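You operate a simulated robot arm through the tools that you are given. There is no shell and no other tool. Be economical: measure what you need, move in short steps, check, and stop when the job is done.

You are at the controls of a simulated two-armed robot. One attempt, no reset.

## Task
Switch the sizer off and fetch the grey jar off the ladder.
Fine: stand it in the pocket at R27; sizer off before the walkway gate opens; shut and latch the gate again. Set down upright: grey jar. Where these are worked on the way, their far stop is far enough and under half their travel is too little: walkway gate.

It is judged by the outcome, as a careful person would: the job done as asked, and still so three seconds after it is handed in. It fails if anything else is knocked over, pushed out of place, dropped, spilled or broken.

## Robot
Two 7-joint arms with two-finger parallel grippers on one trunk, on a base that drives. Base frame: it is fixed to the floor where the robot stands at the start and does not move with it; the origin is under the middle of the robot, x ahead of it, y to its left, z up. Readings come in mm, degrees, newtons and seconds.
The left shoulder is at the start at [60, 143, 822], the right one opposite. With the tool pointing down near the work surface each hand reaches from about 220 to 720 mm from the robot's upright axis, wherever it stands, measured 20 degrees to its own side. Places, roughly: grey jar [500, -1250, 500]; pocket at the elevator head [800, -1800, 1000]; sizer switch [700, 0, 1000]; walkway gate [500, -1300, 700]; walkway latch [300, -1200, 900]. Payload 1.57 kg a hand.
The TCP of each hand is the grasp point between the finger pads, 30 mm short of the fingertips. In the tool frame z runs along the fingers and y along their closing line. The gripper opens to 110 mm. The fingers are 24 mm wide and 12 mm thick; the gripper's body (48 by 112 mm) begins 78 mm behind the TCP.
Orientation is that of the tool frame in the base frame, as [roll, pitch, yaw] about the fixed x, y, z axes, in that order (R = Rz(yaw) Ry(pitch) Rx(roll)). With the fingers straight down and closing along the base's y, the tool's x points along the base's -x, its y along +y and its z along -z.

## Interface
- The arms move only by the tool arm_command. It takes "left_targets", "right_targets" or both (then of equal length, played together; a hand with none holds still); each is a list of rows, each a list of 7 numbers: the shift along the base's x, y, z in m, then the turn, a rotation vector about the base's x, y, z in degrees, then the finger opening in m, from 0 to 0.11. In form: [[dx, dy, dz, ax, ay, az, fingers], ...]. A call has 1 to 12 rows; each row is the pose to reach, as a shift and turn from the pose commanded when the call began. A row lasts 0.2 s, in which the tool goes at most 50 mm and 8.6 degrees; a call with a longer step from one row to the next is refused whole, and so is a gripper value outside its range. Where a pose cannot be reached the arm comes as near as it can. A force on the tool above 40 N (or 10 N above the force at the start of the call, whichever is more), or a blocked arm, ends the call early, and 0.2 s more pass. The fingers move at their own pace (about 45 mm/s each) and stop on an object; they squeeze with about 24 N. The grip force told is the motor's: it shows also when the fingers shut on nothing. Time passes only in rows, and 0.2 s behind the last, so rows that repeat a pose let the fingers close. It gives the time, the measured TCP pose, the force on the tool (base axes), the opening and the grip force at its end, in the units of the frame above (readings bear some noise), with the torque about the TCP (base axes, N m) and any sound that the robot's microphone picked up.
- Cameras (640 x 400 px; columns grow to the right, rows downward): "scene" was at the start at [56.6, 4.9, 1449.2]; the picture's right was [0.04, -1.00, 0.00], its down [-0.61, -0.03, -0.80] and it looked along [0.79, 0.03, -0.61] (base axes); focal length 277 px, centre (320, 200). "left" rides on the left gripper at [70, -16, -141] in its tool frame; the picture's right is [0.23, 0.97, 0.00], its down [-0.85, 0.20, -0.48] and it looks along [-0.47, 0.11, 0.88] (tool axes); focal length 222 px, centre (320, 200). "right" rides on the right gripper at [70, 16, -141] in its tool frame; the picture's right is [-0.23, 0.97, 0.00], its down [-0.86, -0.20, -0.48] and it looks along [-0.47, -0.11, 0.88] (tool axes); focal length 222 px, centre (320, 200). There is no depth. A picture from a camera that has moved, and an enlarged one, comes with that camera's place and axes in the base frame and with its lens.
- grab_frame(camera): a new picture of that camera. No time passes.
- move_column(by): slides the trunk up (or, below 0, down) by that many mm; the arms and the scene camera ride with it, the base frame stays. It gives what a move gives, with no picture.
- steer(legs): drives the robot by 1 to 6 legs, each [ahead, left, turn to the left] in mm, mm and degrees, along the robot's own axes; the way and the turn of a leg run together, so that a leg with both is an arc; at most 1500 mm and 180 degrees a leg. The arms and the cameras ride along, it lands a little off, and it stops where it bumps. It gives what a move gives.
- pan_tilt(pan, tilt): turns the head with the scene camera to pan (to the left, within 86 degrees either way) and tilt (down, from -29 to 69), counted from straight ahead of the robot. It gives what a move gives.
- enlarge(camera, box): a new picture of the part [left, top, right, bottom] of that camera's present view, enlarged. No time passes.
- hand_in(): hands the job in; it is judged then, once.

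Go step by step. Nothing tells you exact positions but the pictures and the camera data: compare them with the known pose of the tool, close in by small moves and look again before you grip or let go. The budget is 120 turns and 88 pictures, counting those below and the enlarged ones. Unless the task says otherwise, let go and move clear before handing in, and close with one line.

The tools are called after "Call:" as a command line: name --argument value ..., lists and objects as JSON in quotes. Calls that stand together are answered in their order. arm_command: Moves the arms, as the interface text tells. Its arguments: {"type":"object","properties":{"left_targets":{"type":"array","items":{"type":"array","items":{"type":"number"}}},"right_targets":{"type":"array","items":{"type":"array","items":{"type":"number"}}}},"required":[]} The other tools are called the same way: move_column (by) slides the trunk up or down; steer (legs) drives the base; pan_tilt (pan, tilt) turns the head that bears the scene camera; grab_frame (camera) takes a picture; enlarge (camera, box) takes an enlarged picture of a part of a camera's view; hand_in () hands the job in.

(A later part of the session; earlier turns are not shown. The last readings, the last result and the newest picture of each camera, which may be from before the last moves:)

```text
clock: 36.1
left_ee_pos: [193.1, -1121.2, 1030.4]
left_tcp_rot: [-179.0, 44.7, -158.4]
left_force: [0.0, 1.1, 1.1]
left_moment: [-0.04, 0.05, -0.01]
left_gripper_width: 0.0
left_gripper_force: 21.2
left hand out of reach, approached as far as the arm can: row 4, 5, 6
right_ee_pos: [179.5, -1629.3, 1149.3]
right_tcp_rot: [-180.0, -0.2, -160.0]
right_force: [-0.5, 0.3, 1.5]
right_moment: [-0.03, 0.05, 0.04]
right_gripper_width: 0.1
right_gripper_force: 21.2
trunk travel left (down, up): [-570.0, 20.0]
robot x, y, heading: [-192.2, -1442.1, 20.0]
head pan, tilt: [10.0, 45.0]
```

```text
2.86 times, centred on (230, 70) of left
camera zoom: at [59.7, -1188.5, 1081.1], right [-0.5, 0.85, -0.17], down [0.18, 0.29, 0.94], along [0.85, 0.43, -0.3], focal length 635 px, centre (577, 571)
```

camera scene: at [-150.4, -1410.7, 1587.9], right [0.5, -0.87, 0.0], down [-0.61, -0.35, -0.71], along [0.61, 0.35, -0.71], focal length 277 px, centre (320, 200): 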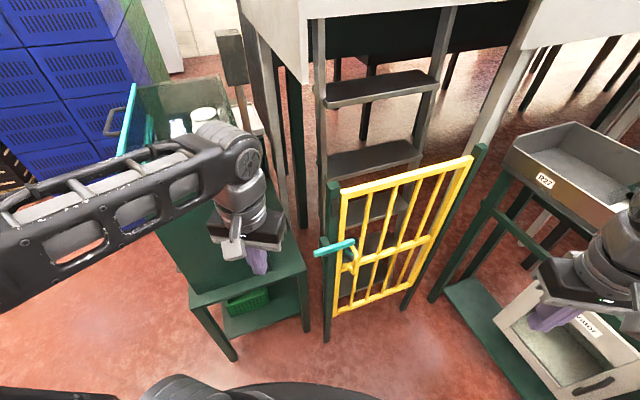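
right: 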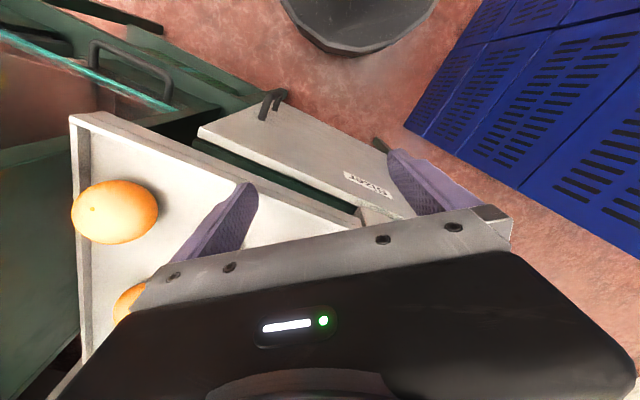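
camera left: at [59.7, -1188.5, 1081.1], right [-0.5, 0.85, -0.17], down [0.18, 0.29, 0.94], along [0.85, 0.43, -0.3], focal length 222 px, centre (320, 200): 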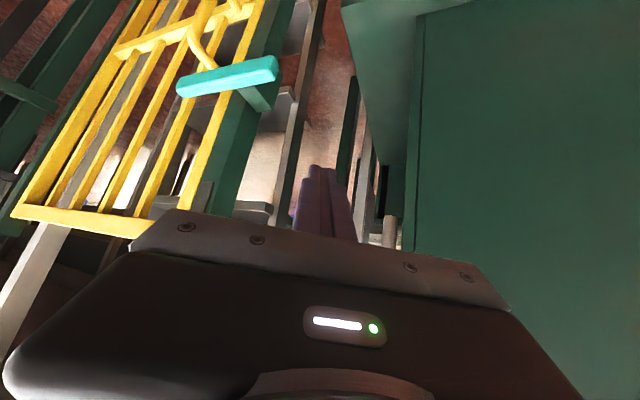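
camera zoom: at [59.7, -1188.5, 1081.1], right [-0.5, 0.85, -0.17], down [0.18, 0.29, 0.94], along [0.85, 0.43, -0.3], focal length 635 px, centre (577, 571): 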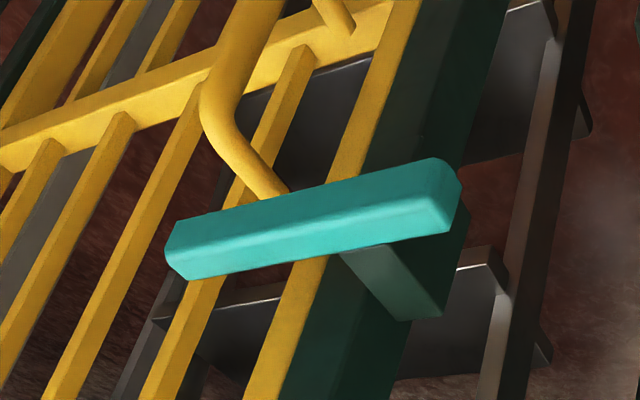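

The bar turns on a block fixed to the post. I straighten the left tool and place its closed tips above the bar's free left end, to push that end down.

Call:
arm_command --left_targets '[[0.0, 0.0, 0.01, -2.8, 7.7, 0, 0], [0.01, -0.01, 0.01, -5.6, 15.4, 0, 0], [0.02, -0.02, 0.01, -8.4, 23, 0, 0], [0.03, -0.03, 0.0, -11.2, 30.7, 0, 0], [0.045, -0.045, -0.01, -14, 38.5, 0, 0], [0.06, -0.057, -0.03, -15.4, 42.3, 0, 0]]'

Call:
grab_frame --camera "left"

Call:
enlarge --camera "scene" --box '[260, 190, 400, 290]'

```text
clock: 37.5
left_ee_pos: [251.2, -1180.2, 1000.3]
left_tcp_rot: [179.8, 0.0, -159.4]
left_force: [0.5, -1.2, 0.4]
left_moment: [-0.01, 0.01, 0.03]
left_gripper_width: 0.0
left_gripper_force: 21.7
right_ee_pos: [178.9, -1630.7, 1149.1]
right_tcp_rot: [-180.0, -0.1, -160.1]
right_force: [0.0, 0.0, 0.6]
right_moment: [0.01, 0.04, -0.01]
right_gripper_width: 0.0
right_gripper_force: 21.4
trunk travel left (down, up): [-570.0, 20.0]
robot x, y, heading: [-193.6, -1440.6, 20.1]
head pan, tilt: [10.0, 45.0]
```

```text
53 pictures are left
camera left: at [192.0, -1220.4, 1141.6], right [-0.56, 0.83, 0.0], down [0.73, 0.49, 0.48], along [0.4, 0.27, -0.88], focal length 222 px, centre (320, 200)
```

left: 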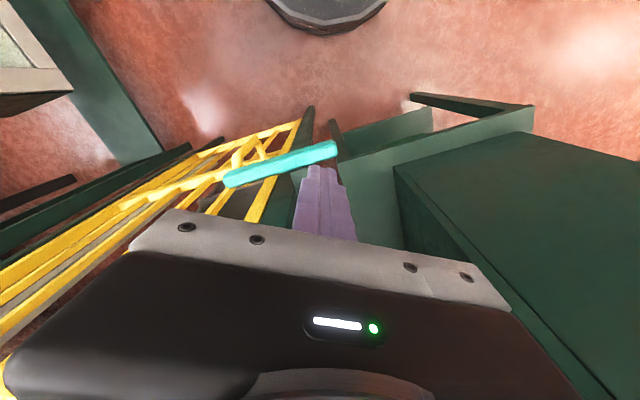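

```text
4.00 times, centred on (330, 240) of scene
camera zoom: at [-149.5, -1410.7, 1587.9], right [0.5, -0.87, 0.0], down [-0.61, -0.35, -0.71], along [0.61, 0.35, -0.71], focal length 1108 px, centre (280, 40)
```

zoom: 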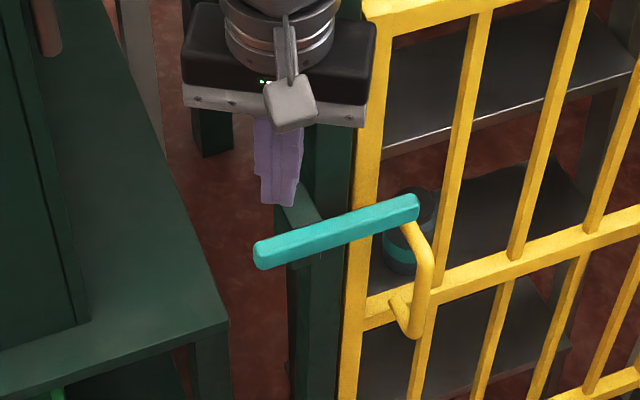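

Aligned: the tips stand directly above the bar's left end. I push down in steps.

Call:
arm_command --left_targets '[[-0.003, 0.001, -0.03, 0, 0, 0, 0], [-0.003, 0.001, -0.05, 0, 0, 0, 0], [-0.003, 0.001, -0.062, 0, 0, 0, 0], [-0.003, 0.001, -0.072, 0, 0, 0, 0], [-0.003, 0.001, -0.082, 0, 0, 0, 0], [-0.003, 0.001, -0.092, 0, 0, 0, 0], [-0.003, 0.001, -0.102, 0, 0, 0, 0]]'

Call:
enlarge --camera "scene" --box '[260, 190, 400, 290]'

```text
clock: 38.9
left_ee_pos: [248.2, -1177.6, 918.4]
left_tcp_rot: [179.9, 0.6, -159.2]
left_force: [-14.2, 1.0, 22.6]
left_moment: [-0.47, -0.26, -0.09]
left_gripper_width: 0.0
left_gripper_force: 22.2
right_ee_pos: [176.5, -1629.9, 1150.9]
right_tcp_rot: [-180.0, 0.1, -160.1]
right_force: [-0.2, 0.3, 0.4]
right_moment: [0.03, 0.04, 0.01]
right_gripper_width: 0.0
right_gripper_force: 21.0
trunk travel left (down, up): [-570.0, 20.0]
robot x, y, heading: [-194.8, -1441.5, 20.3]
head pan, tilt: [10.0, 45.0]
stopped in row 6 (left hand): the force on the tool passed its limit (the readings are from after the stop); the commanded pose is now the measured one
```

```text
4.00 times, centred on (330, 240) of scene
camera zoom: at [-153.7, -1411.5, 1588.3], right [0.5, -0.87, 0.0], down [-0.61, -0.35, -0.71], along [0.61, 0.35, -0.71], focal length 1108 px, centre (280, 40)
```

zoom: 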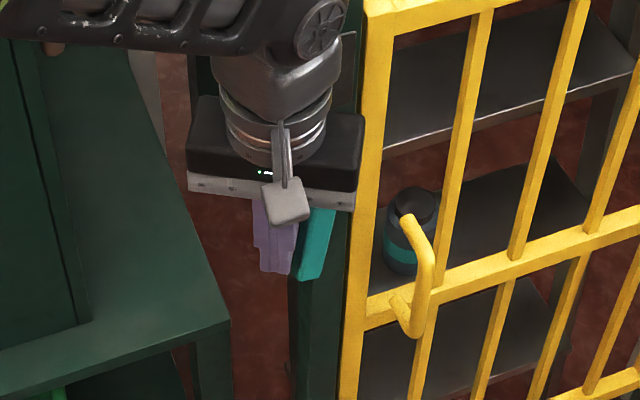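

The bar swung up to near vertical, clear of the gate stile. I raise the hand to see it.

Call:
arm_command --left_targets '[[-0.02, 0.02, 0.01, 0, 0, 0, 0], [-0.05, 0.04, 0.04, 0, 0, 0, 0], [-0.07, 0.05, 0.08, 0, 0, 0, 0], [-0.09, 0.05, 0.12, 0, 0, 0, 0]]'

Call:
enlarge --camera "scene" --box '[260, 170, 400, 290]'

```text
clock: 39.9
left_ee_pos: [158.1, -1128.5, 1035.8]
left_tcp_rot: [-180.0, 0.6, -159.1]
left_force: [0.6, 0.4, 0.0]
left_moment: [-0.01, -0.04, -0.01]
left_gripper_width: 0.2
left_gripper_force: 21.1
right_ee_pos: [176.5, -1630.0, 1149.9]
right_tcp_rot: [180.0, 0.0, -160.0]
right_force: [0.3, -1.1, -0.4]
right_moment: [0.04, -0.02, -0.01]
right_gripper_width: 0.1
right_gripper_force: 21.7
trunk travel left (down, up): [-570.0, 20.0]
robot x, y, heading: [-191.1, -1441.2, 20.1]
head pan, tilt: [10.0, 45.0]
```

```text
3.33 times, centred on (330, 230) of scene
camera zoom: at [-151.5, -1411.0, 1587.9], right [0.5, -0.87, 0.0], down [-0.61, -0.35, -0.71], along [0.61, 0.35, -0.71], focal length 924 px, centre (287, 100)
```

zoom: 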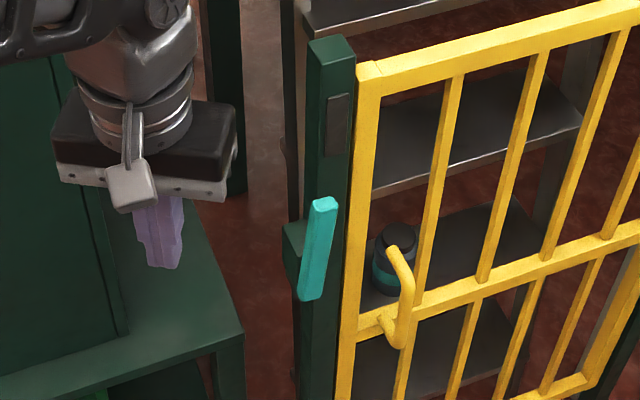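

The latch is clear. Next I bring the right hand, fingers toward the gate, to a pre-grasp in front of the yellow D-handle at about (344, -1265, 800).

Call:
arm_command --right_targets '[[0.008, 0.026, -0.031, 4.1, -5.8, 2.7, 0.07], [0.018, 0.054, -0.062, 8.2, -11.5, 5.4, 0.07], [0.029, 0.083, -0.093, 12.3, -17.3, 8.1, 0.07], [0.04, 0.112, -0.124, 16.4, -23.0, 10.8, 0.07], [0.051, 0.141, -0.155, 20.5, -28.8, 13.5, 0.07], [0.062, 0.17, -0.186, 24.7, -34.6, 16.2, 0.07], [0.073, 0.199, -0.217, 28.8, -40.3, 18.9, 0.07], [0.085, 0.229, -0.248, 32.9, -46.1, 21.6, 0.07], [0.096, 0.259, -0.279, 37.0, -51.8, 24.3, 0.07], [0.107, 0.29, -0.31, 41.1, -57.6, 27.0, 0.07], [0.107, 0.29, -0.31, 41.1, -57.6, 27.0, 0.07]]'

Call:
grab_frame --camera "right"

Call:
grab_frame --camera "scene"

```text
clock: 42.3
left_ee_pos: [159.8, -1128.3, 1036.8]
left_tcp_rot: [180.0, 0.7, -159.3]
left_force: [0.4, 0.0, 0.1]
left_moment: [0.01, 0.03, 0.0]
left_gripper_width: 0.4
left_gripper_force: 21.1
right_ee_pos: [282.6, -1341.4, 841.3]
right_tcp_rot: [-180.0, 69.8, -129.1]
right_force: [-1.3, 0.3, 0.5]
right_moment: [-0.04, -0.03, 0.01]
right_gripper_width: 70.1
right_gripper_force: 0.0
right hand out of reach, approached as far as the arm can: row 4, 5, 6, 7, 8
trunk travel left (down, up): [-570.0, 20.0]
robot x, y, heading: [-192.9, -1442.7, 20.2]
head pan, tilt: [10.0, 45.0]
```

```text
49 pictures are left
camera right: at [172.1, -1453.9, 826.2], right [-0.71, 0.67, 0.21], down [0.06, -0.25, 0.97], along [0.7, 0.7, 0.14], focal length 222 px, centre (320, 200)
```

right: 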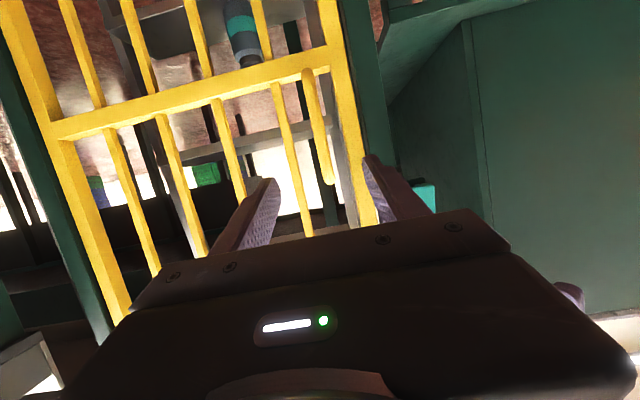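

```text
48 pictures are left
camera scene: at [-150.9, -1410.8, 1587.9], right [0.5, -0.87, 0.0], down [-0.61, -0.35, -0.71], along [0.61, 0.35, -0.71], focal length 277 px, centre (320, 200)
```

scene: 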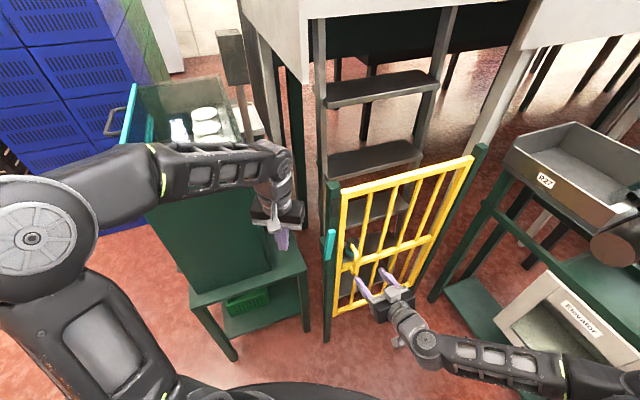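

The handle is centred between the fingers. I move in so the fingers straddle it, then check before closing.

Call:
arm_command --right_targets '[[0.02, 0.025, -0.016, 0, 0, 0, 0.07], [0.04, 0.05, -0.032, 0, 0, 0, 0.07], [0.054, 0.067, -0.044, 0, 0, 0, 0.07]]'

Call:
grab_frame --camera "right"

Call:
enlarge --camera "scene" --box '[300, 200, 440, 320]'

```text
clock: 43.1
left_ee_pos: [159.5, -1128.0, 1035.7]
left_tcp_rot: [-179.9, 0.5, -159.2]
left_force: [0.6, 0.3, -0.2]
left_moment: [0.01, 0.02, 0.0]
left_gripper_width: 0.0
left_gripper_force: 21.5
right_ee_pos: [340.1, -1274.4, 795.3]
right_tcp_rot: [179.8, 69.9, -129.4]
right_force: [0.0, 0.2, 0.3]
right_moment: [0.03, -0.02, -0.01]
right_gripper_width: 69.7
right_gripper_force: 0.0
trunk travel left (down, up): [-570.0, 20.0]
robot x, y, heading: [-192.3, -1445.3, 19.5]
head pan, tilt: [10.0, 45.0]
```

```text
47 pictures are left
camera right: at [228.2, -1385.7, 780.0], right [-0.71, 0.67, 0.22], down [0.06, -0.25, 0.97], along [0.7, 0.7, 0.14], focal length 222 px, centre (320, 200)
```

right: 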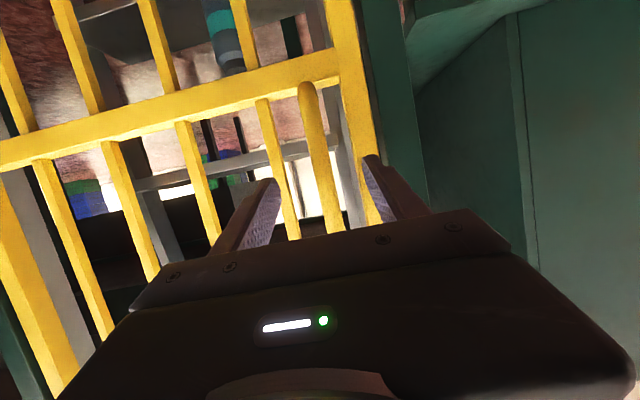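

```text
3.33 times, centred on (370, 260) of scene
camera zoom: at [-150.0, -1410.1, 1587.8], right [0.5, -0.87, 0.0], down [-0.61, -0.35, -0.71], along [0.61, 0.35, -0.71], focal length 924 px, centre (153, 0)
```

zoom: 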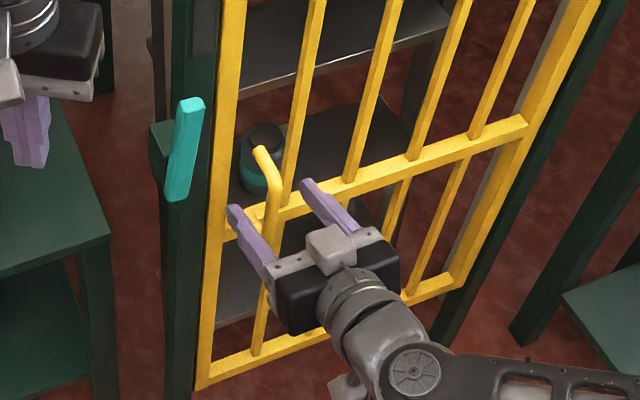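

The handle is between the fingers. I close on it.

Call:
arm_command --right_targets '[[0, 0, 0, 0, 0, 0, 0.03], [0, 0, 0, 0, 0, 0, 0.0], [0, 0, 0, 0, 0, 0, 0.0], [0, 0, 0, 0, 0, 0, 0.0], [0, 0, 0, 0, 0, 0, 0.0]]'

```text
clock: 44.3
left_ee_pos: [158.6, -1125.9, 1035.7]
left_tcp_rot: [180.0, 0.7, -159.1]
left_force: [-0.1, 0.5, 0.6]
left_moment: [0.0, 0.02, 0.01]
left_gripper_width: 0.2
left_gripper_force: 21.0
right_ee_pos: [335.9, -1271.2, 794.8]
right_tcp_rot: [179.4, 69.8, -129.1]
right_force: [-16.0, 10.8, -4.3]
right_moment: [0.21, -0.45, 0.28]
right_gripper_width: 13.7
right_gripper_force: 27.9
trunk travel left (down, up): [-570.0, 20.0]
robot x, y, heading: [-191.8, -1441.9, 20.1]
head pan, tilt: [10.0, 45.0]
```

Grip is firm on the handle (13.7 mm). I pull the gate out through the first 20° of its arc.

Call:
arm_command --right_targets '[[-0.009, -0.016, 0, 0, 0, 2.5, 0], [-0.017, -0.032, 0, 0, 0, 5, 0], [-0.024, -0.048, 0, 0, 0, 7.5, 0], [-0.031, -0.065, 0, 0, 0, 10, 0], [-0.037, -0.082, 0, 0, 0, 12.5, 0], [-0.043, -0.099, 0, 0, 0, 15, 0], [-0.047, -0.116, 0, 0, 0, 17.5, 0], [-0.051, -0.134, 0, 0, 0, 20, 0]]'

Call:
grab_frame --camera "scene"

```text
clock: 46.1
left_ee_pos: [158.7, -1126.8, 1035.7]
left_tcp_rot: [-179.9, 0.8, -159.2]
left_force: [0.3, -0.3, 0.5]
left_moment: [-0.03, 0.02, 0.01]
left_gripper_width: 0.1
left_gripper_force: 20.7
right_ee_pos: [287.2, -1406.0, 796.2]
right_tcp_rot: [179.9, 69.9, -108.7]
right_force: [-23.8, 5.4, -1.3]
right_moment: [-0.52, 0.13, 0.37]
right_gripper_width: 14.1
right_gripper_force: 30.4
right hand out of reach, approached as far as the arm can: row 7
trunk travel left (down, up): [-570.0, 20.0]
robot x, y, heading: [-196.4, -1443.2, 19.9]
head pan, tilt: [10.0, 45.0]
```

```text
45 pictures are left
camera scene: at [-151.8, -1409.1, 1588.0], right [0.5, -0.87, 0.0], down [-0.61, -0.35, -0.71], along [0.61, 0.35, -0.71], focal length 277 px, centre (320, 200)
```

scene: 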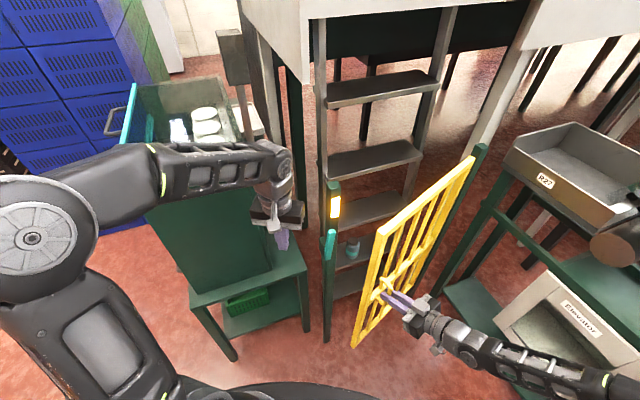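

The gate is swinging and an amber interlock indicator lit on the post. I continue along the arc to about 50°.

Call:
arm_command --right_targets '[[-0.009, -0.018, 0, 0, 0, 2, 0], [-0.011, -0.036, 0, 0, 0, 4, 0], [-0.012, -0.054, 0, 0, 0, 6, 0], [-0.013, -0.072, 0, 0, 0, 8, 0], [-0.013, -0.09, 0, 0, 0, 10, 0], [-0.012, -0.108, 0, 0, 0, 12, 0], [-0.01, -0.126, 0, 0, 0, 14, 0], [-0.008, -0.144, 0, 0, 0, 16, 0], [-0.004, -0.162, 0, 0, 0, 18, 0], [0.0, -0.179, 0, 0, 0, 20, 0], [0.005, -0.196, 0, 0, 0, 21, 0], [0.01, -0.2135, 0, 0, 0, 22, 0]]'

Call:
grab_frame --camera "scene"

```text
clock: 47.4
left_ee_pos: [160.3, -1127.6, 1036.0]
left_tcp_rot: [180.0, 0.5, -159.1]
left_force: [-0.3, -0.2, 0.1]
left_moment: [0.02, 0.02, 0.0]
left_gripper_width: 0.0
left_gripper_force: 21.3
right_ee_pos: [281.9, -1502.0, 795.2]
right_tcp_rot: [-179.8, 69.7, -99.3]
right_force: [10.5, -0.1, -4.1]
right_moment: [-0.41, 0.16, -0.28]
right_gripper_width: 13.4
right_gripper_force: 29.9
trunk travel left (down, up): [-570.0, 20.0]
robot x, y, heading: [-192.2, -1444.8, 19.9]
head pan, tilt: [10.0, 45.0]
stopped in row 6 (right hand): the force on the tool passed its limit (the readings are from after the stop); the commanded pose is now the measured one
```

```text
44 pictures are left
camera scene: at [-149.1, -1410.9, 1587.6], right [0.5, -0.87, 0.0], down [-0.61, -0.35, -0.71], along [0.61, 0.35, -0.71], focal length 277 px, centre (320, 200)
```

scene: 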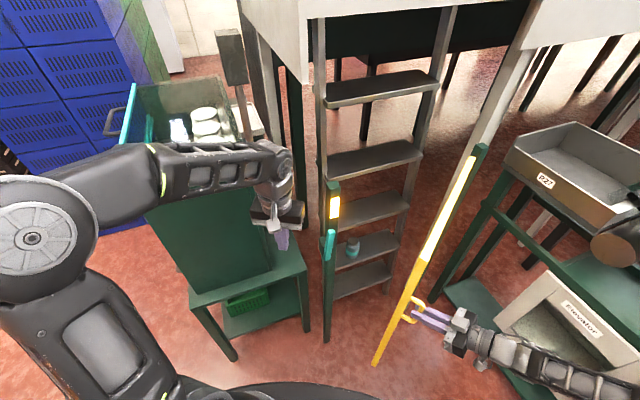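

The force stop came from my arc radius being slightly off; the gate is about 35° open. I continue with a corrected arc.

Call:
arm_command --right_targets '[[0.001, -0.018, 0, 0, 0, 2, 0], [0.003, -0.037, 0, 0, 0, 4, 0], [0.006, -0.055, 0, 0, 0, 6, 0], [0.01, -0.072, 0, 0, 0, 8, 0], [0.014, -0.09, 0, 0, 0, 10, 0], [0.019, -0.107, 0, 0, 0, 12, 0], [0.025, -0.124, 0, 0, 0, 14, 0], [0.032, -0.14, 0, 0, 0, 16, 0], [0.039, -0.156, 0, 0, 0, 18, 0], [0.047, -0.172, 0, 0, 0, 20, 0]]'

```text
clock: 49.0
left_ee_pos: [160.8, -1127.8, 1034.9]
left_tcp_rot: [-180.0, 0.6, -159.2]
left_force: [0.6, 0.1, -0.3]
left_moment: [-0.01, 0.0, 0.05]
left_gripper_width: 0.1
left_gripper_force: 21.2
right_ee_pos: [306.1, -1608.0, 833.1]
right_tcp_rot: [179.5, 69.0, -85.9]
right_force: [4.2, 0.8, -10.2]
right_moment: [-0.52, -0.61, 0.01]
right_gripper_width: 14.6
right_gripper_force: 30.8
right hand out of reach, approached as far as the arm can: row 6, 7, 8
trunk travel left (down, up): [-570.0, 20.0]
robot x, y, heading: [-192.3, -1443.8, 19.9]
head pan, tilt: [10.0, 45.0]
stopped in row 8 (right hand): the force on the tool passed its limit (the readings are from after the stop); the commanded pose is now the measured one
```

Gate is about 49° open; the arm is at the limit of its folding. I carry the swing on by driving the base along the handle's arc with the hand holding on.

Call:
steer --legs '[[6, -83, 0], [24, -81, 0]]'

Call:
grab_frame --camera "scene"

```text
clock: 50.8
left_ee_pos: [245.9, -1274.1, 1035.2]
left_tcp_rot: [180.0, 0.6, -159.3]
left_force: [-0.4, -0.2, -0.4]
left_moment: [0.02, 0.03, 0.04]
left_gripper_width: 0.0
left_gripper_force: 21.4
right_ee_pos: [390.4, -1756.0, 831.5]
right_tcp_rot: [179.4, 69.0, -86.0]
right_force: [-3.4, -1.4, -30.7]
right_moment: [-1.25, -1.03, 0.24]
right_gripper_width: 16.1
right_gripper_force: 31.7
trunk travel left (down, up): [-570.0, 20.0]
robot x, y, heading: [-110.4, -1588.8, 19.8]
head pan, tilt: [10.0, 45.0]
```

```text
43 pictures are left
camera scene: at [-63.3, -1557.7, 1587.8], right [0.5, -0.87, 0.0], down [-0.61, -0.35, -0.71], along [0.61, 0.35, -0.71], focal length 277 px, centre (320, 200)
```

scene: 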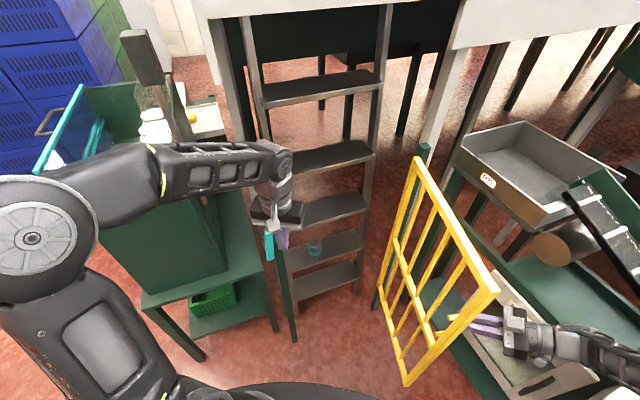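

The gate is about 73° open and the jar on the step is visible. One more short leg, then release the handle and back the right hand off.

Call:
steer --legs '[[24, -51, 0]]'

Call:
arm_command --right_targets '[[0, 0, -0.005, 0, 0, 0, 0.03], [0, 0, -0.005, 0, 0, 0, 0.05], [0, 0, -0.005, 0, 0, 0, 0.06], [0, 0, -0.005, 0, 0, 0, 0.06], [-0.003, -0.035, 0.01, 0, 0, 0, 0.06], [-0.006, -0.07, 0.023, 0, 0, 0, 0.06], [-0.03, -0.1, 0.035, 0, 0, 0, 0.06]]'

Call:
grab_frame --camera "scene"

```text
clock: 51.8
left_ee_pos: [287.6, -1314.4, 1034.7]
left_tcp_rot: [179.9, 0.5, -159.2]
left_force: [0.5, 0.4, 0.1]
left_moment: [0.04, -0.03, -0.02]
left_gripper_width: 0.0
left_gripper_force: 21.0
right_ee_pos: [430.5, -1795.9, 831.0]
right_tcp_rot: [179.6, 68.8, -86.0]
right_force: [8.4, 8.7, -19.6]
right_moment: [-0.68, -0.95, -0.04]
right_gripper_width: 16.2
right_gripper_force: 31.5
trunk travel left (down, up): [-570.0, 20.0]
robot x, y, heading: [-66.3, -1624.5, 19.7]
head pan, tilt: [10.0, 45.0]
```

```text
clock: 53.4
left_ee_pos: [283.2, -1314.0, 1035.8]
left_tcp_rot: [180.0, 0.7, -159.3]
left_force: [-0.1, 1.0, 0.4]
left_moment: [-0.02, -0.01, 0.03]
left_gripper_width: 0.0
left_gripper_force: 21.6
right_ee_pos: [403.3, -1871.2, 889.1]
right_tcp_rot: [-179.6, 68.9, -85.6]
right_force: [0.7, 0.6, 0.4]
right_moment: [0.03, 0.01, 0.07]
right_gripper_width: 59.7
right_gripper_force: 0.1
right hand out of reach, approached as far as the arm can: row 1, 2, 3, 4, 5, 6, 7
trunk travel left (down, up): [-570.0, 20.0]
robot x, y, heading: [-68.0, -1624.7, 19.9]
head pan, tilt: [10.0, 45.0]
```

```text
42 pictures are left
camera scene: at [-26.7, -1596.0, 1587.9], right [0.5, -0.87, 0.0], down [-0.61, -0.35, -0.71], along [0.61, 0.35, -0.71], focal length 277 px, centre (320, 200)
```

scene: 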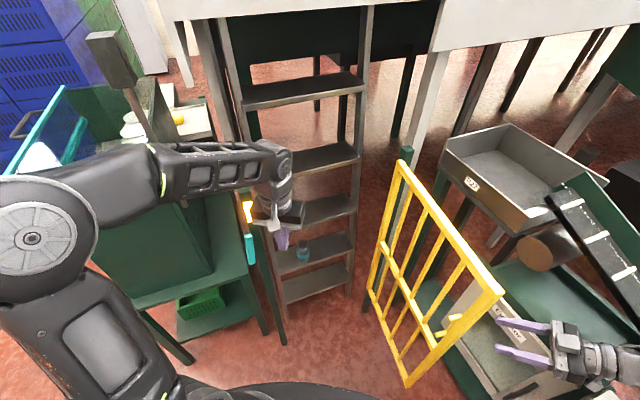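

The gate stays about 80° open. I enlarge the jar to fix its position and shape; the left hand will take it.

Call:
enlarge --camera "scene" --box '[240, 180, 380, 320]'

Call:
move_column --by 20

```text
2.86 times, centred on (310, 250) of scene
camera zoom: at [-26.7, -1596.0, 1587.9], right [0.5, -0.87, 0.0], down [-0.61, -0.35, -0.71], along [0.61, 0.35, -0.71], focal length 792 px, centre (349, 57)
```

zoom: 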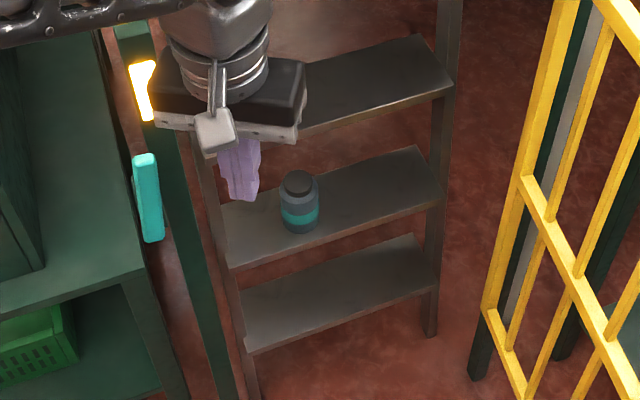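

```text
clock: 54.0
left_ee_pos: [284.9, -1314.3, 1055.5]
left_tcp_rot: [180.0, 0.5, -159.3]
left_force: [-0.3, 0.0, 0.2]
left_moment: [0.04, 0.01, 0.03]
left_gripper_width: 0.2
left_gripper_force: 21.1
right_ee_pos: [401.6, -1871.1, 909.1]
right_tcp_rot: [-179.7, 68.9, -85.7]
right_force: [0.4, -0.4, 0.6]
right_moment: [-0.01, 0.0, 0.0]
right_gripper_width: 60.0
right_gripper_force: 0.1
trunk travel left (down, up): [-590.0, 0.0]
robot x, y, heading: [-72.9, -1625.0, 19.8]
head pan, tilt: [10.0, 45.0]
```

I retract the right hand and turn the left tool to point toward the jar, then lower the trunk to bring it level.

Call:
arm_command --left_targets '[[0.015, 0.005, -0.01, 3.9, -7.4, 1.5, 0.05], [0.03, 0.01, -0.02, 7.8, -14.8, 3.0, 0.1], [0.045, 0.015, -0.03, 11.8, -22.1, 4.5, 0.1], [0.06, 0.02, -0.04, 15.7, -29.5, 6.0, 0.1], [0.075, 0.025, -0.055, 19.6, -36.9, 7.6, 0.1], [0.09, 0.03, -0.07, 23.5, -44.3, 9.1, 0.1], [0.105, 0.035, -0.08, 27.5, -51.6, 10.6, 0.1], [0.12, 0.04, -0.09, 31.4, -59.0, 12.1, 0.1], [0.135, 0.045, -0.1, 35.3, -66.4, 13.6, 0.1], [0.135, 0.045, -0.1, 35.3, -66.4, 13.6, 0.1]]' --right_targets '[[-0.015, -0.003, 0.02, -7.6, -0.5, 0, 0.06], [-0.03, -0.006, 0.04, -15.3, -1.1, 0, 0.06], [-0.045, -0.01, 0.06, -23, -1.6, 0, 0.06], [-0.06, -0.013, 0.08, -30.6, -2.1, 0, 0.03], [-0.075, -0.016, 0.1, -38.3, -2.7, 0, 0], [-0.09, -0.02, 0.12, -46, -3.2, 0, 0], [-0.105, -0.023, 0.14, -53.6, -3.7, 0, 0], [-0.12, -0.026, 0.16, -61.2, -4.3, 0, 0], [-0.13, -0.03, 0.18, -68.9, -4.8, 0, 0], [-0.13, -0.03, 0.18, -68.9, -4.8, 0, 0]]'

Call:
move_column --by -370

Call:
grab_frame --camera "left"

Call:
grab_frame --camera "scene"

```text
clock: 56.2
left_ee_pos: [418.9, -1270.6, 956.1]
left_tcp_rot: [-177.3, 75.8, -141.3]
left_force: [-0.4, -0.6, 0.1]
left_moment: [0.02, -0.03, -0.02]
left_gripper_width: 100.0
left_gripper_force: 0.1
right_ee_pos: [272.6, -1900.5, 1090.1]
right_tcp_rot: [179.9, -0.2, -85.9]
right_force: [-0.3, -0.4, -0.1]
right_moment: [-0.03, -0.03, -0.01]
right_gripper_width: 0.0
right_gripper_force: 21.9
trunk travel left (down, up): [-590.0, 0.0]
robot x, y, heading: [-66.2, -1625.1, 19.5]
head pan, tilt: [10.0, 45.0]
```

```text
clock: 59.8
left_ee_pos: [418.2, -1269.6, 587.1]
left_tcp_rot: [-177.6, 75.6, -141.5]
left_force: [-0.4, 0.3, 0.0]
left_moment: [-0.02, 0.01, 0.0]
left_gripper_width: 100.1
left_gripper_force: 0.0
right_ee_pos: [273.9, -1899.8, 720.0]
right_tcp_rot: [179.9, -0.2, -85.8]
right_force: [1.1, 0.3, 0.4]
right_moment: [-0.01, -0.01, 0.01]
right_gripper_width: 0.0
right_gripper_force: 21.1
trunk travel left (down, up): [-220.0, 370.0]
robot x, y, heading: [-68.6, -1624.5, 19.8]
head pan, tilt: [10.0, 45.0]
```

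```text
40 pictures are left
camera left: at [303.9, -1374.0, 553.4], right [-0.62, 0.75, -0.23], down [-0.33, 0.02, 0.94], along [0.71, 0.66, 0.23], focal length 222 px, centre (320, 200)
```

left: 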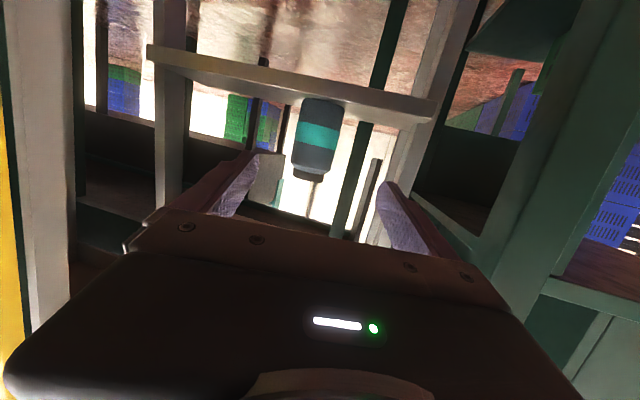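

```text
39 pictures are left
camera scene: at [-26.2, -1595.9, 1237.7], right [0.5, -0.87, 0.0], down [-0.61, -0.35, -0.71], along [0.61, 0.35, -0.71], focal length 277 px, centre (320, 200)
```

scene: 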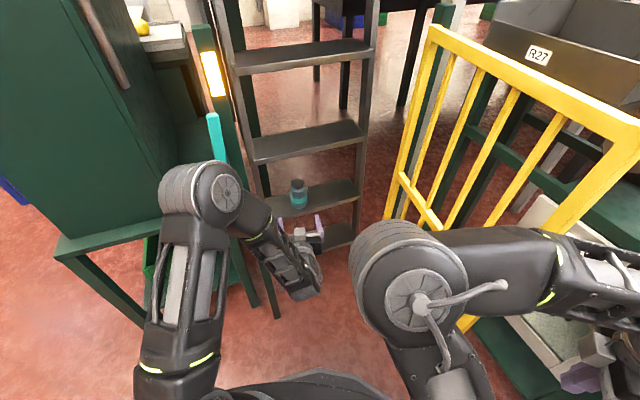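

Both views agree: the jar's middle is at (566, -1166, 540), about 70 mm wide. I advance the open left fingers around it.

Call:
arm_command --left_targets '[[0.007, -0.009, -0.02, 0, 0, 0, 0.105], [0.02, 0.0, -0.042, 0, 0, 0, 0.105], [0.05, 0.022, -0.045, 0, 0, 0, 0.105], [0.08, 0.046, -0.047, 0, 0, 0, 0.105], [0.11, 0.072, -0.047, 0, 0, 0, 0.105]]'

Call:
grab_frame --camera "left"

Call:
enlarge --camera "scene" --box '[250, 150, 370, 270]'

```text
clock: 61.0
left_ee_pos: [527.2, -1197.8, 539.0]
left_tcp_rot: [-177.4, 75.5, -141.6]
left_force: [-0.7, 0.5, 0.2]
left_moment: [-0.03, -0.01, 0.01]
left_gripper_width: 104.8
left_gripper_force: 0.0
right_ee_pos: [273.1, -1900.6, 720.4]
right_tcp_rot: [-180.0, -0.3, -85.9]
right_force: [-0.4, 0.4, -0.1]
right_moment: [0.04, 0.02, -0.01]
right_gripper_width: 0.0
right_gripper_force: 21.2
trunk travel left (down, up): [-220.0, 370.0]
robot x, y, heading: [-67.7, -1628.0, 19.9]
head pan, tilt: [10.0, 45.0]
```

```text
38 pictures are left
camera left: at [412.3, -1301.7, 506.7], right [-0.62, 0.75, -0.23], down [-0.33, 0.02, 0.95], along [0.72, 0.66, 0.23], focal length 222 px, centre (320, 200)
```

left: 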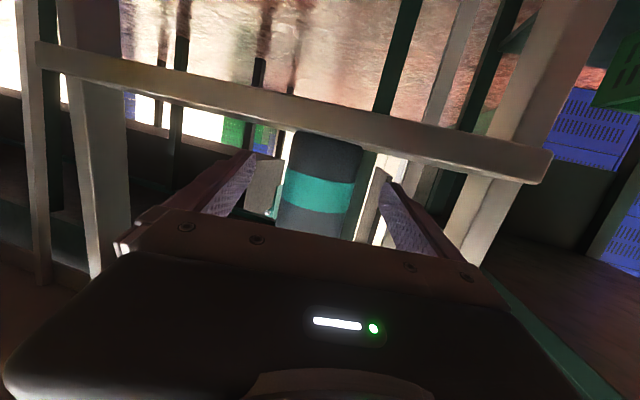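

```text
3.33 times, centred on (310, 210) of scene
camera zoom: at [-26.2, -1595.9, 1237.6], right [0.5, -0.87, 0.0], down [-0.61, -0.35, -0.71], along [0.61, 0.35, -0.71], focal length 924 px, centre (353, 167)
```

zoom: 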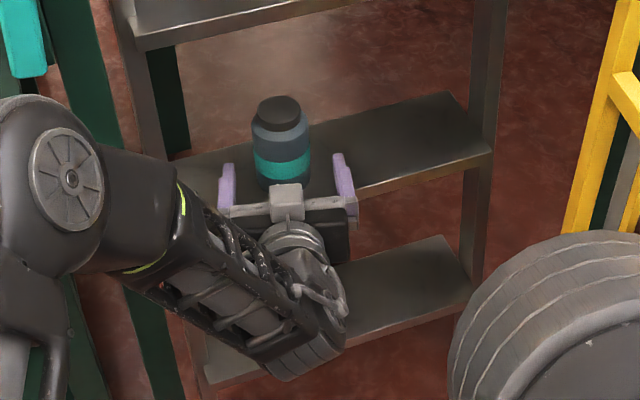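

The jar is centred between the fingers. I advance the last 46 mm and close.

Call:
arm_command --left_targets '[[0.018, 0.015, 0, 0, 0, 0, 0.105], [0.036, 0.029, 0, 0, 0, 0, 0.105], [0.036, 0.029, 0, 0, 0, 0, 0.105], [0.036, 0.029, 0, 0, 0, 0, 0.08], [0.036, 0.029, 0, 0, 0, 0, 0.06], [0.036, 0.029, 0, 0, 0, 0, 0.04], [0.036, 0.029, 0, 0, 0, 0, 0.04]]'

Call:
grab_frame --camera "left"

```text
clock: 62.6
left_ee_pos: [563.8, -1169.4, 538.8]
left_tcp_rot: [-177.5, 75.6, -141.5]
left_force: [-0.2, 0.5, 1.4]
left_moment: [0.07, 0.04, 0.01]
left_gripper_width: 58.9
left_gripper_force: 23.1
right_ee_pos: [272.5, -1900.3, 720.3]
right_tcp_rot: [-180.0, -0.2, -85.9]
right_force: [0.4, 0.1, 0.4]
right_moment: [0.0, -0.01, -0.06]
right_gripper_width: 0.0
right_gripper_force: 20.8
trunk travel left (down, up): [-220.0, 370.0]
robot x, y, heading: [-70.2, -1626.7, 19.8]
head pan, tilt: [10.0, 45.0]
```

```text
36 pictures are left
camera left: at [448.6, -1273.2, 505.8], right [-0.62, 0.75, -0.23], down [-0.33, 0.02, 0.94], along [0.71, 0.66, 0.23], focal length 222 px, centre (320, 200)
```

left: 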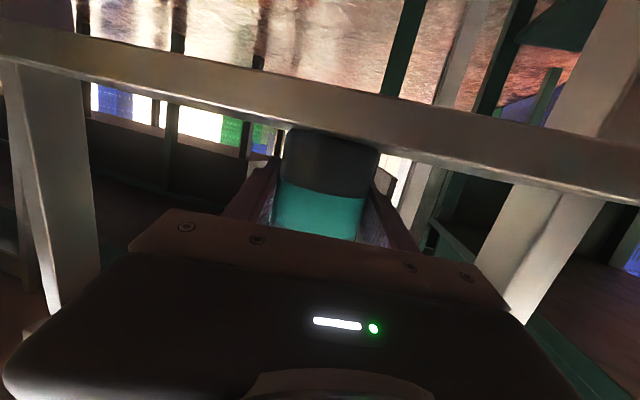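

The jar is held (59 mm, 23 N). I lift it 40 mm and draw it straight back out of the ladder.

Call:
arm_command --left_targets '[[0, 0, 0.015, 0, 0, 0, 0.04], [0, 0, 0.035, 0, 0, 0, 0.04], [-0.02, -0.016, 0.045, 0, 0, 0, 0.04], [-0.045, -0.036, 0.045, 0, 0, 0, 0.04], [-0.07, -0.056, 0.045, 0, 0, 0, 0.04], [-0.1, -0.08, 0.045, 0, 0, 0, 0.04], [-0.13, -0.1, 0.045, 0, 0, 0, 0.04], [-0.16, -0.12, 0.045, 0, 0, 0, 0.04]]'

Call:
grab_frame --camera "scene"

```text
clock: 64.4
left_ee_pos: [404.9, -1286.4, 583.2]
left_tcp_rot: [-177.3, 75.6, -141.2]
left_force: [0.2, 0.6, -2.1]
left_moment: [0.01, -0.02, 0.01]
left_gripper_width: 58.8
left_gripper_force: 23.9
right_ee_pos: [273.0, -1900.7, 718.8]
right_tcp_rot: [179.9, -0.2, -85.9]
right_force: [0.8, 0.4, -0.2]
right_moment: [0.01, 0.05, -0.02]
right_gripper_width: 0.0
right_gripper_force: 21.1
trunk travel left (down, up): [-220.0, 370.0]
robot x, y, heading: [-67.4, -1628.9, 19.8]
head pan, tilt: [10.0, 45.0]
```

```text
35 pictures are left
camera scene: at [-26.1, -1595.7, 1237.6], right [0.5, -0.87, 0.0], down [-0.61, -0.35, -0.71], along [0.61, 0.35, -0.71], focal length 277 px, centre (320, 200)
```

scene: 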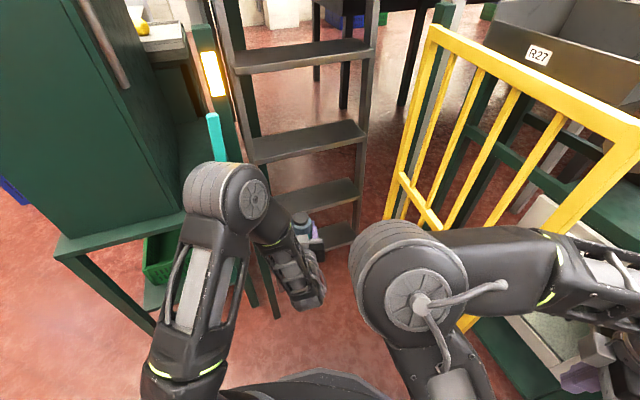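

The jar is held upright and clear of the ladder. I draw it nearer the robot, raise the trunk, and back the robot out of the gate's sweep.

Call:
arm_command --left_targets '[[-0.035, -0.005, 0.01, 0, 0, 0, 0.04], [-0.07, -0.01, 0.02, 0, 0, 0, 0.04], [-0.1, -0.012, 0.03, 0, 0, 0, 0.04], [-0.13, -0.013, 0.03, 0, 0, 0, 0.04]]'

Call:
move_column --by 370

Call:
steer --legs '[[-94, 0, 0], [0, 128, 0]]'

Call:
grab_frame --camera "scene"

```text
clock: 65.4
left_ee_pos: [346.8, -1296.7, 616.0]
left_tcp_rot: [-178.0, 75.2, -141.9]
left_force: [0.0, -0.6, -2.0]
left_moment: [0.01, -0.01, -0.02]
left_gripper_width: 58.5
left_gripper_force: 23.4
left hand out of reach, approached as far as the arm can: row 2, 3, 4
right_ee_pos: [273.8, -1900.9, 719.7]
right_tcp_rot: [-179.9, -0.2, -85.9]
right_force: [0.0, 0.0, -0.1]
right_moment: [-0.03, 0.01, -0.01]
right_gripper_width: 0.0
right_gripper_force: 22.1
trunk travel left (down, up): [-220.0, 370.0]
robot x, y, heading: [-69.5, -1630.0, 19.7]
head pan, tilt: [10.0, 45.0]
```

```text
clock: 69.0
left_ee_pos: [347.5, -1296.1, 985.9]
left_tcp_rot: [-178.0, 75.3, -141.8]
left_force: [-0.2, 0.4, -2.4]
left_moment: [0.01, -0.02, -0.03]
left_gripper_width: 58.7
left_gripper_force: 24.2
right_ee_pos: [273.2, -1900.0, 1090.8]
right_tcp_rot: [180.0, -0.2, -85.9]
right_force: [-0.4, 0.0, -0.3]
right_moment: [0.01, -0.02, 0.01]
right_gripper_width: 0.3
right_gripper_force: 21.1
trunk travel left (down, up): [-590.0, 0.0]
robot x, y, heading: [-68.5, -1626.5, 19.7]
head pan, tilt: [10.0, 45.0]
```

```text
clock: 71.0
left_ee_pos: [213.4, -1205.1, 986.3]
left_tcp_rot: [-177.7, 75.3, -141.5]
left_force: [0.9, 0.0, -2.0]
left_moment: [0.0, -0.01, -0.03]
left_gripper_width: 58.8
left_gripper_force: 24.2
right_ee_pos: [140.3, -1810.0, 1090.3]
right_tcp_rot: [-179.9, -0.2, -85.6]
right_force: [0.7, -0.3, 0.5]
right_moment: [-0.02, -0.01, 0.01]
right_gripper_width: 0.1
right_gripper_force: 21.3
trunk travel left (down, up): [-590.0, 0.0]
robot x, y, heading: [-204.3, -1535.3, 19.8]
head pan, tilt: [10.0, 45.0]
```

```text
34 pictures are left
camera scene: at [-159.8, -1505.1, 1607.6], right [0.5, -0.87, 0.0], down [-0.61, -0.35, -0.71], along [0.61, 0.35, -0.71], focal length 277 px, centre (320, 200)
```

scene: 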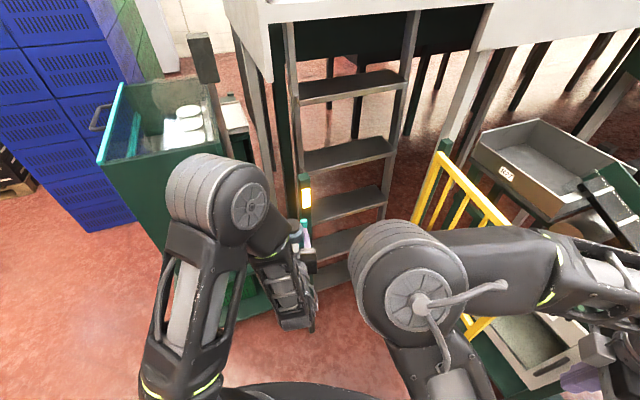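

Jar is safe but near the post. I turn the robot 30° left so that the jar clears the gate and the right arm faces it.

Call:
steer --legs '[[0, 0, 30]]'

Call:
pan_tilt --pan -50 --tilt 40

Call:
grab_frame --camera "scene"

```text
clock: 72.8
left_ee_pos: [-1.4, -1046.6, 985.7]
left_tcp_rot: [-178.1, 75.3, -112.5]
left_force: [0.4, -0.1, -1.1]
left_moment: [0.01, -0.01, 0.03]
left_gripper_width: 59.1
left_gripper_force: 24.1
right_ee_pos: [232.1, -1609.1, 1089.2]
right_tcp_rot: [179.9, -0.2, -56.5]
right_force: [-0.1, 0.0, 0.1]
right_moment: [-0.01, 0.01, 0.02]
right_gripper_width: 0.0
right_gripper_force: 20.6
trunk travel left (down, up): [-590.0, 0.0]
robot x, y, heading: [-201.4, -1537.9, 49.4]
head pan, tilt: [10.0, 45.0]
```

```text
clock: 74.1
left_ee_pos: [-1.6, -1046.4, 984.6]
left_tcp_rot: [-178.0, 75.3, -112.6]
left_force: [-0.4, 0.3, -2.0]
left_moment: [-0.02, -0.01, 0.01]
left_gripper_width: 58.8
left_gripper_force: 24.5
right_ee_pos: [230.6, -1607.4, 1089.4]
right_tcp_rot: [-179.9, -0.1, -56.5]
right_force: [0.6, 0.8, 0.0]
right_moment: [0.01, -0.02, 0.0]
right_gripper_width: 0.1
right_gripper_force: 21.1
trunk travel left (down, up): [-590.0, 0.0]
robot x, y, heading: [-199.0, -1539.9, 49.2]
head pan, tilt: [-50.0, 40.0]
```

```text
33 pictures are left
camera scene: at [-135.9, -1561.0, 1614.9], right [-0.01, -1.0, 0.0], down [-0.64, 0.01, -0.77], along [0.77, -0.01, -0.64], focal length 277 px, centre (320, 200)
```

scene: 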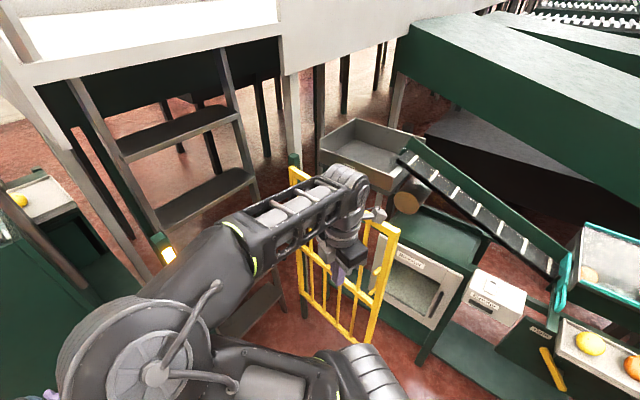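

The open gate's free end is near (344, -1744). I take the closed right hand around that end to the outer face, high enough for the palm to pass over the rail, ready to push it shut.

Call:
arm_command --right_targets '[[-0.005, -0.045, -0.005, 0, 0, 0, 0], [-0.01, -0.09, -0.01, 0, 0, 0, 0], [-0.015, -0.135, -0.015, 0, 0, 0, 0], [-0.01, -0.18, -0.02, 0, 0, 0, 0], [0.01, -0.22, -0.024, 0, 0, 0, 0], [0.045, -0.245, -0.024, 0, 0, 0, 0], [0.085, -0.25, -0.024, 0, 0, 0, 0], [0.125, -0.235, -0.024, 0, 0, 0, 0], [0.146, -0.203, -0.024, 0, 0, 0, 0]]'

Call:
grab_frame --camera "scene"

```text
clock: 76.1
left_ee_pos: [-1.3, -1045.3, 984.5]
left_tcp_rot: [-178.1, 75.3, -112.4]
left_force: [0.4, -0.1, -1.9]
left_moment: [0.06, 0.0, -0.02]
left_gripper_width: 59.1
left_gripper_force: 24.2
right_ee_pos: [379.5, -1813.5, 1066.9]
right_tcp_rot: [180.0, -0.2, -56.4]
right_force: [1.1, 0.5, 0.6]
right_moment: [-0.07, 0.02, -0.01]
right_gripper_width: 0.0
right_gripper_force: 20.9
trunk travel left (down, up): [-590.0, 0.0]
robot x, y, heading: [-201.6, -1538.9, 49.3]
head pan, tilt: [-50.0, 40.0]
```

```text
32 pictures are left
camera scene: at [-135.9, -1560.0, 1614.9], right [-0.01, -1.0, 0.0], down [-0.64, 0.01, -0.77], along [0.77, -0.01, -0.64], focal length 277 px, centre (320, 200)
```

scene: 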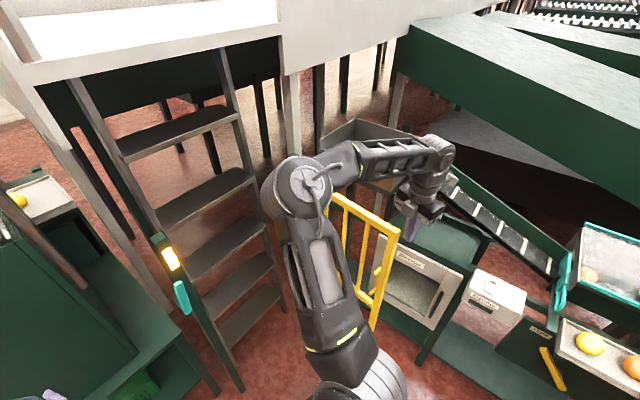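

The hand stands off the gate's outer face. I sweep it around the arc, pushing the gate toward closed.

Call:
arm_command --right_targets '[[-0.006, 0.027, 0, 0, 0, 0, 0], [-0.0115, 0.0545, 0, 0, 0, 0, 0], [-0.023, 0.069, 0, 0, 0, 0, 0], [-0.0345, 0.0835, 0, 0, 0, 0, 0], [-0.0545, 0.1145, 0, 0, 0, 0, 0], [-0.0725, 0.1475, 0, 0, 0, 0, 0], [-0.087, 0.1815, 0, 0, 0, 0, 0], [-0.0985, 0.2165, 0, 0, 0, 0, 0], [-0.107, 0.2525, 0, 0, 0, 0, 0], [-0.1125, 0.2895, 0, 0, 0, 0, 0], [-0.1138, 0.308, 0, 0, 0, 0, 0], [-0.1145, 0.3265, 0, 0, 0, 0, 0]]'

Call:
grab_frame --camera "scene"

```text
clock: 76.8
left_ee_pos: [-0.0, -1046.0, 983.3]
left_tcp_rot: [-178.2, 75.1, -112.9]
left_force: [0.4, 0.1, -1.4]
left_moment: [0.04, -0.02, -0.01]
left_gripper_width: 58.9
left_gripper_force: 23.6
right_ee_pos: [363.8, -1766.9, 1064.2]
right_tcp_rot: [179.1, -0.2, -57.2]
right_force: [0.1, 1.5, 0.0]
right_moment: [-0.02, 0.03, 0.03]
right_gripper_width: 0.0
right_gripper_force: 20.9
trunk travel left (down, up): [-590.0, 0.0]
robot x, y, heading: [-201.5, -1537.7, 49.1]
head pan, tilt: [-50.0, 40.0]
stopped in row 3 (right hand): the force on the tool passed its limit (the readings are from after the stop); the commanded pose is now the measured one
```

```text
31 pictures are left
camera scene: at [-134.3, -1559.3, 1614.9], right [-0.02, -1.0, 0.0], down [-0.64, 0.01, -0.77], along [0.76, -0.01, -0.64], focal length 277 px, centre (320, 200)
```

scene: 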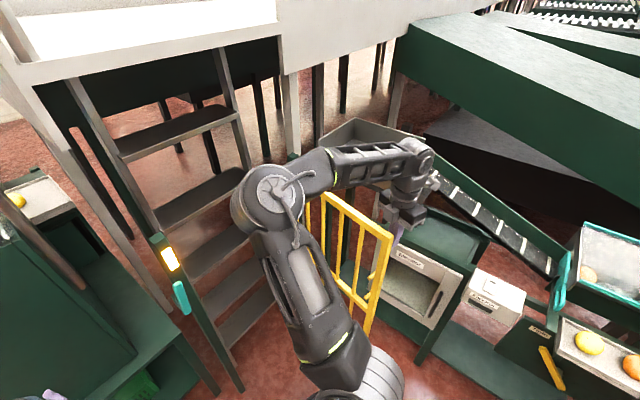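

The first touch tripped the force stop but the gate moved. I continue more slowly.

Call:
arm_command --right_targets '[[-0.007, 0.012, 0, 0, 0, 0, 0], [-0.013, 0.024, 0, 0, 0, 0, 0], [-0.019, 0.037, 0, 0, 0, 0, 0], [-0.026, 0.047, 0, 0, 0, 0, 0], [-0.032, 0.057, 0, 0, 0, 0, 0], [-0.039, 0.068, 0, 0, 0, 0, 0], [-0.045, 0.079, 0, 0, 0, 0, 0], [-0.051, 0.09, 0, 0, 0, 0, 0], [-0.057, 0.101, 0, 0, 0, 0, 0], [-0.062, 0.112, 0, 0, 0, 0, 0], [-0.067, 0.123, 0, 0, 0, 0, 0], [-0.0715, 0.135, 0, 0, 0, 0, 0]]'

```text
clock: 79.4
left_ee_pos: [-0.5, -1047.4, 984.8]
left_tcp_rot: [-178.1, 75.2, -112.7]
left_force: [-0.3, 0.4, -2.5]
left_moment: [0.02, -0.01, 0.01]
left_gripper_width: 58.8
left_gripper_force: 23.2
right_ee_pos: [291.1, -1632.1, 1065.2]
right_tcp_rot: [179.3, -0.2, -57.2]
right_force: [0.3, 0.1, -0.1]
right_moment: [0.04, -0.02, -0.02]
right_gripper_width: 0.0
right_gripper_force: 21.4
trunk travel left (down, up): [-590.0, 0.0]
robot x, y, heading: [-201.2, -1542.7, 49.2]
head pan, tilt: [-50.0, 40.0]
```

No resisting force; the gate follows. I continue the arc.

Call:
arm_command --right_targets '[[-0.006, 0.017, 0, 0, 0, 0, 0], [-0.0115, 0.035, 0, 0, 0, 0, 0], [-0.016, 0.053, 0, 0, 0, 0, 0], [-0.02, 0.071, 0, 0, 0, 0, 0], [-0.023, 0.089, 0, 0, 0, 0, 0], [-0.0255, 0.108, 0, 0, 0, 0, 0], [-0.027, 0.126, 0, 0, 0, 0, 0], [-0.0275, 0.145, 0, 0, 0, 0, 0], [-0.0275, 0.163, 0, 0, 0, 0, 0], [-0.0265, 0.182, 0, 0, 0, 0, 0]]'

Call:
grab_frame --camera "scene"

```text
clock: 81.6
left_ee_pos: [-0.6, -1047.1, 985.4]
left_tcp_rot: [-177.9, 75.3, -112.7]
left_force: [0.3, -0.4, -1.8]
left_moment: [-0.01, -0.01, 0.0]
left_gripper_width: 58.6
left_gripper_force: 24.3
right_ee_pos: [265.6, -1450.0, 1065.0]
right_tcp_rot: [179.2, -0.2, -57.2]
right_force: [1.2, 0.9, -0.4]
right_moment: [0.0, -0.01, 0.0]
right_gripper_width: 0.0
right_gripper_force: 21.4
trunk travel left (down, up): [-590.0, 0.0]
robot x, y, heading: [-201.3, -1535.8, 49.2]
head pan, tilt: [-50.0, 40.0]
```

```text
30 pictures are left
camera scene: at [-136.3, -1561.0, 1614.9], right [-0.02, -1.0, 0.0], down [-0.64, 0.01, -0.77], along [0.77, -0.01, -0.64], focal length 277 px, centre (320, 200)
```

scene: 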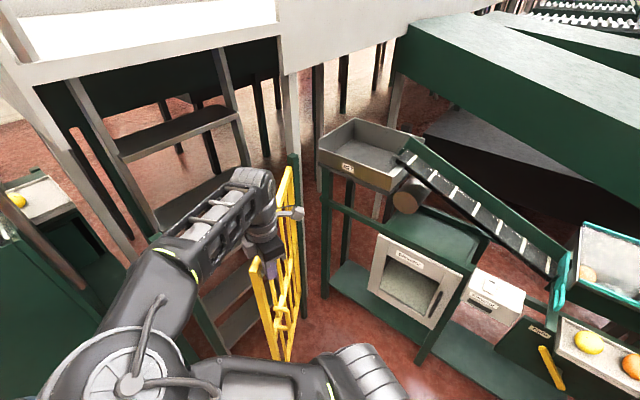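

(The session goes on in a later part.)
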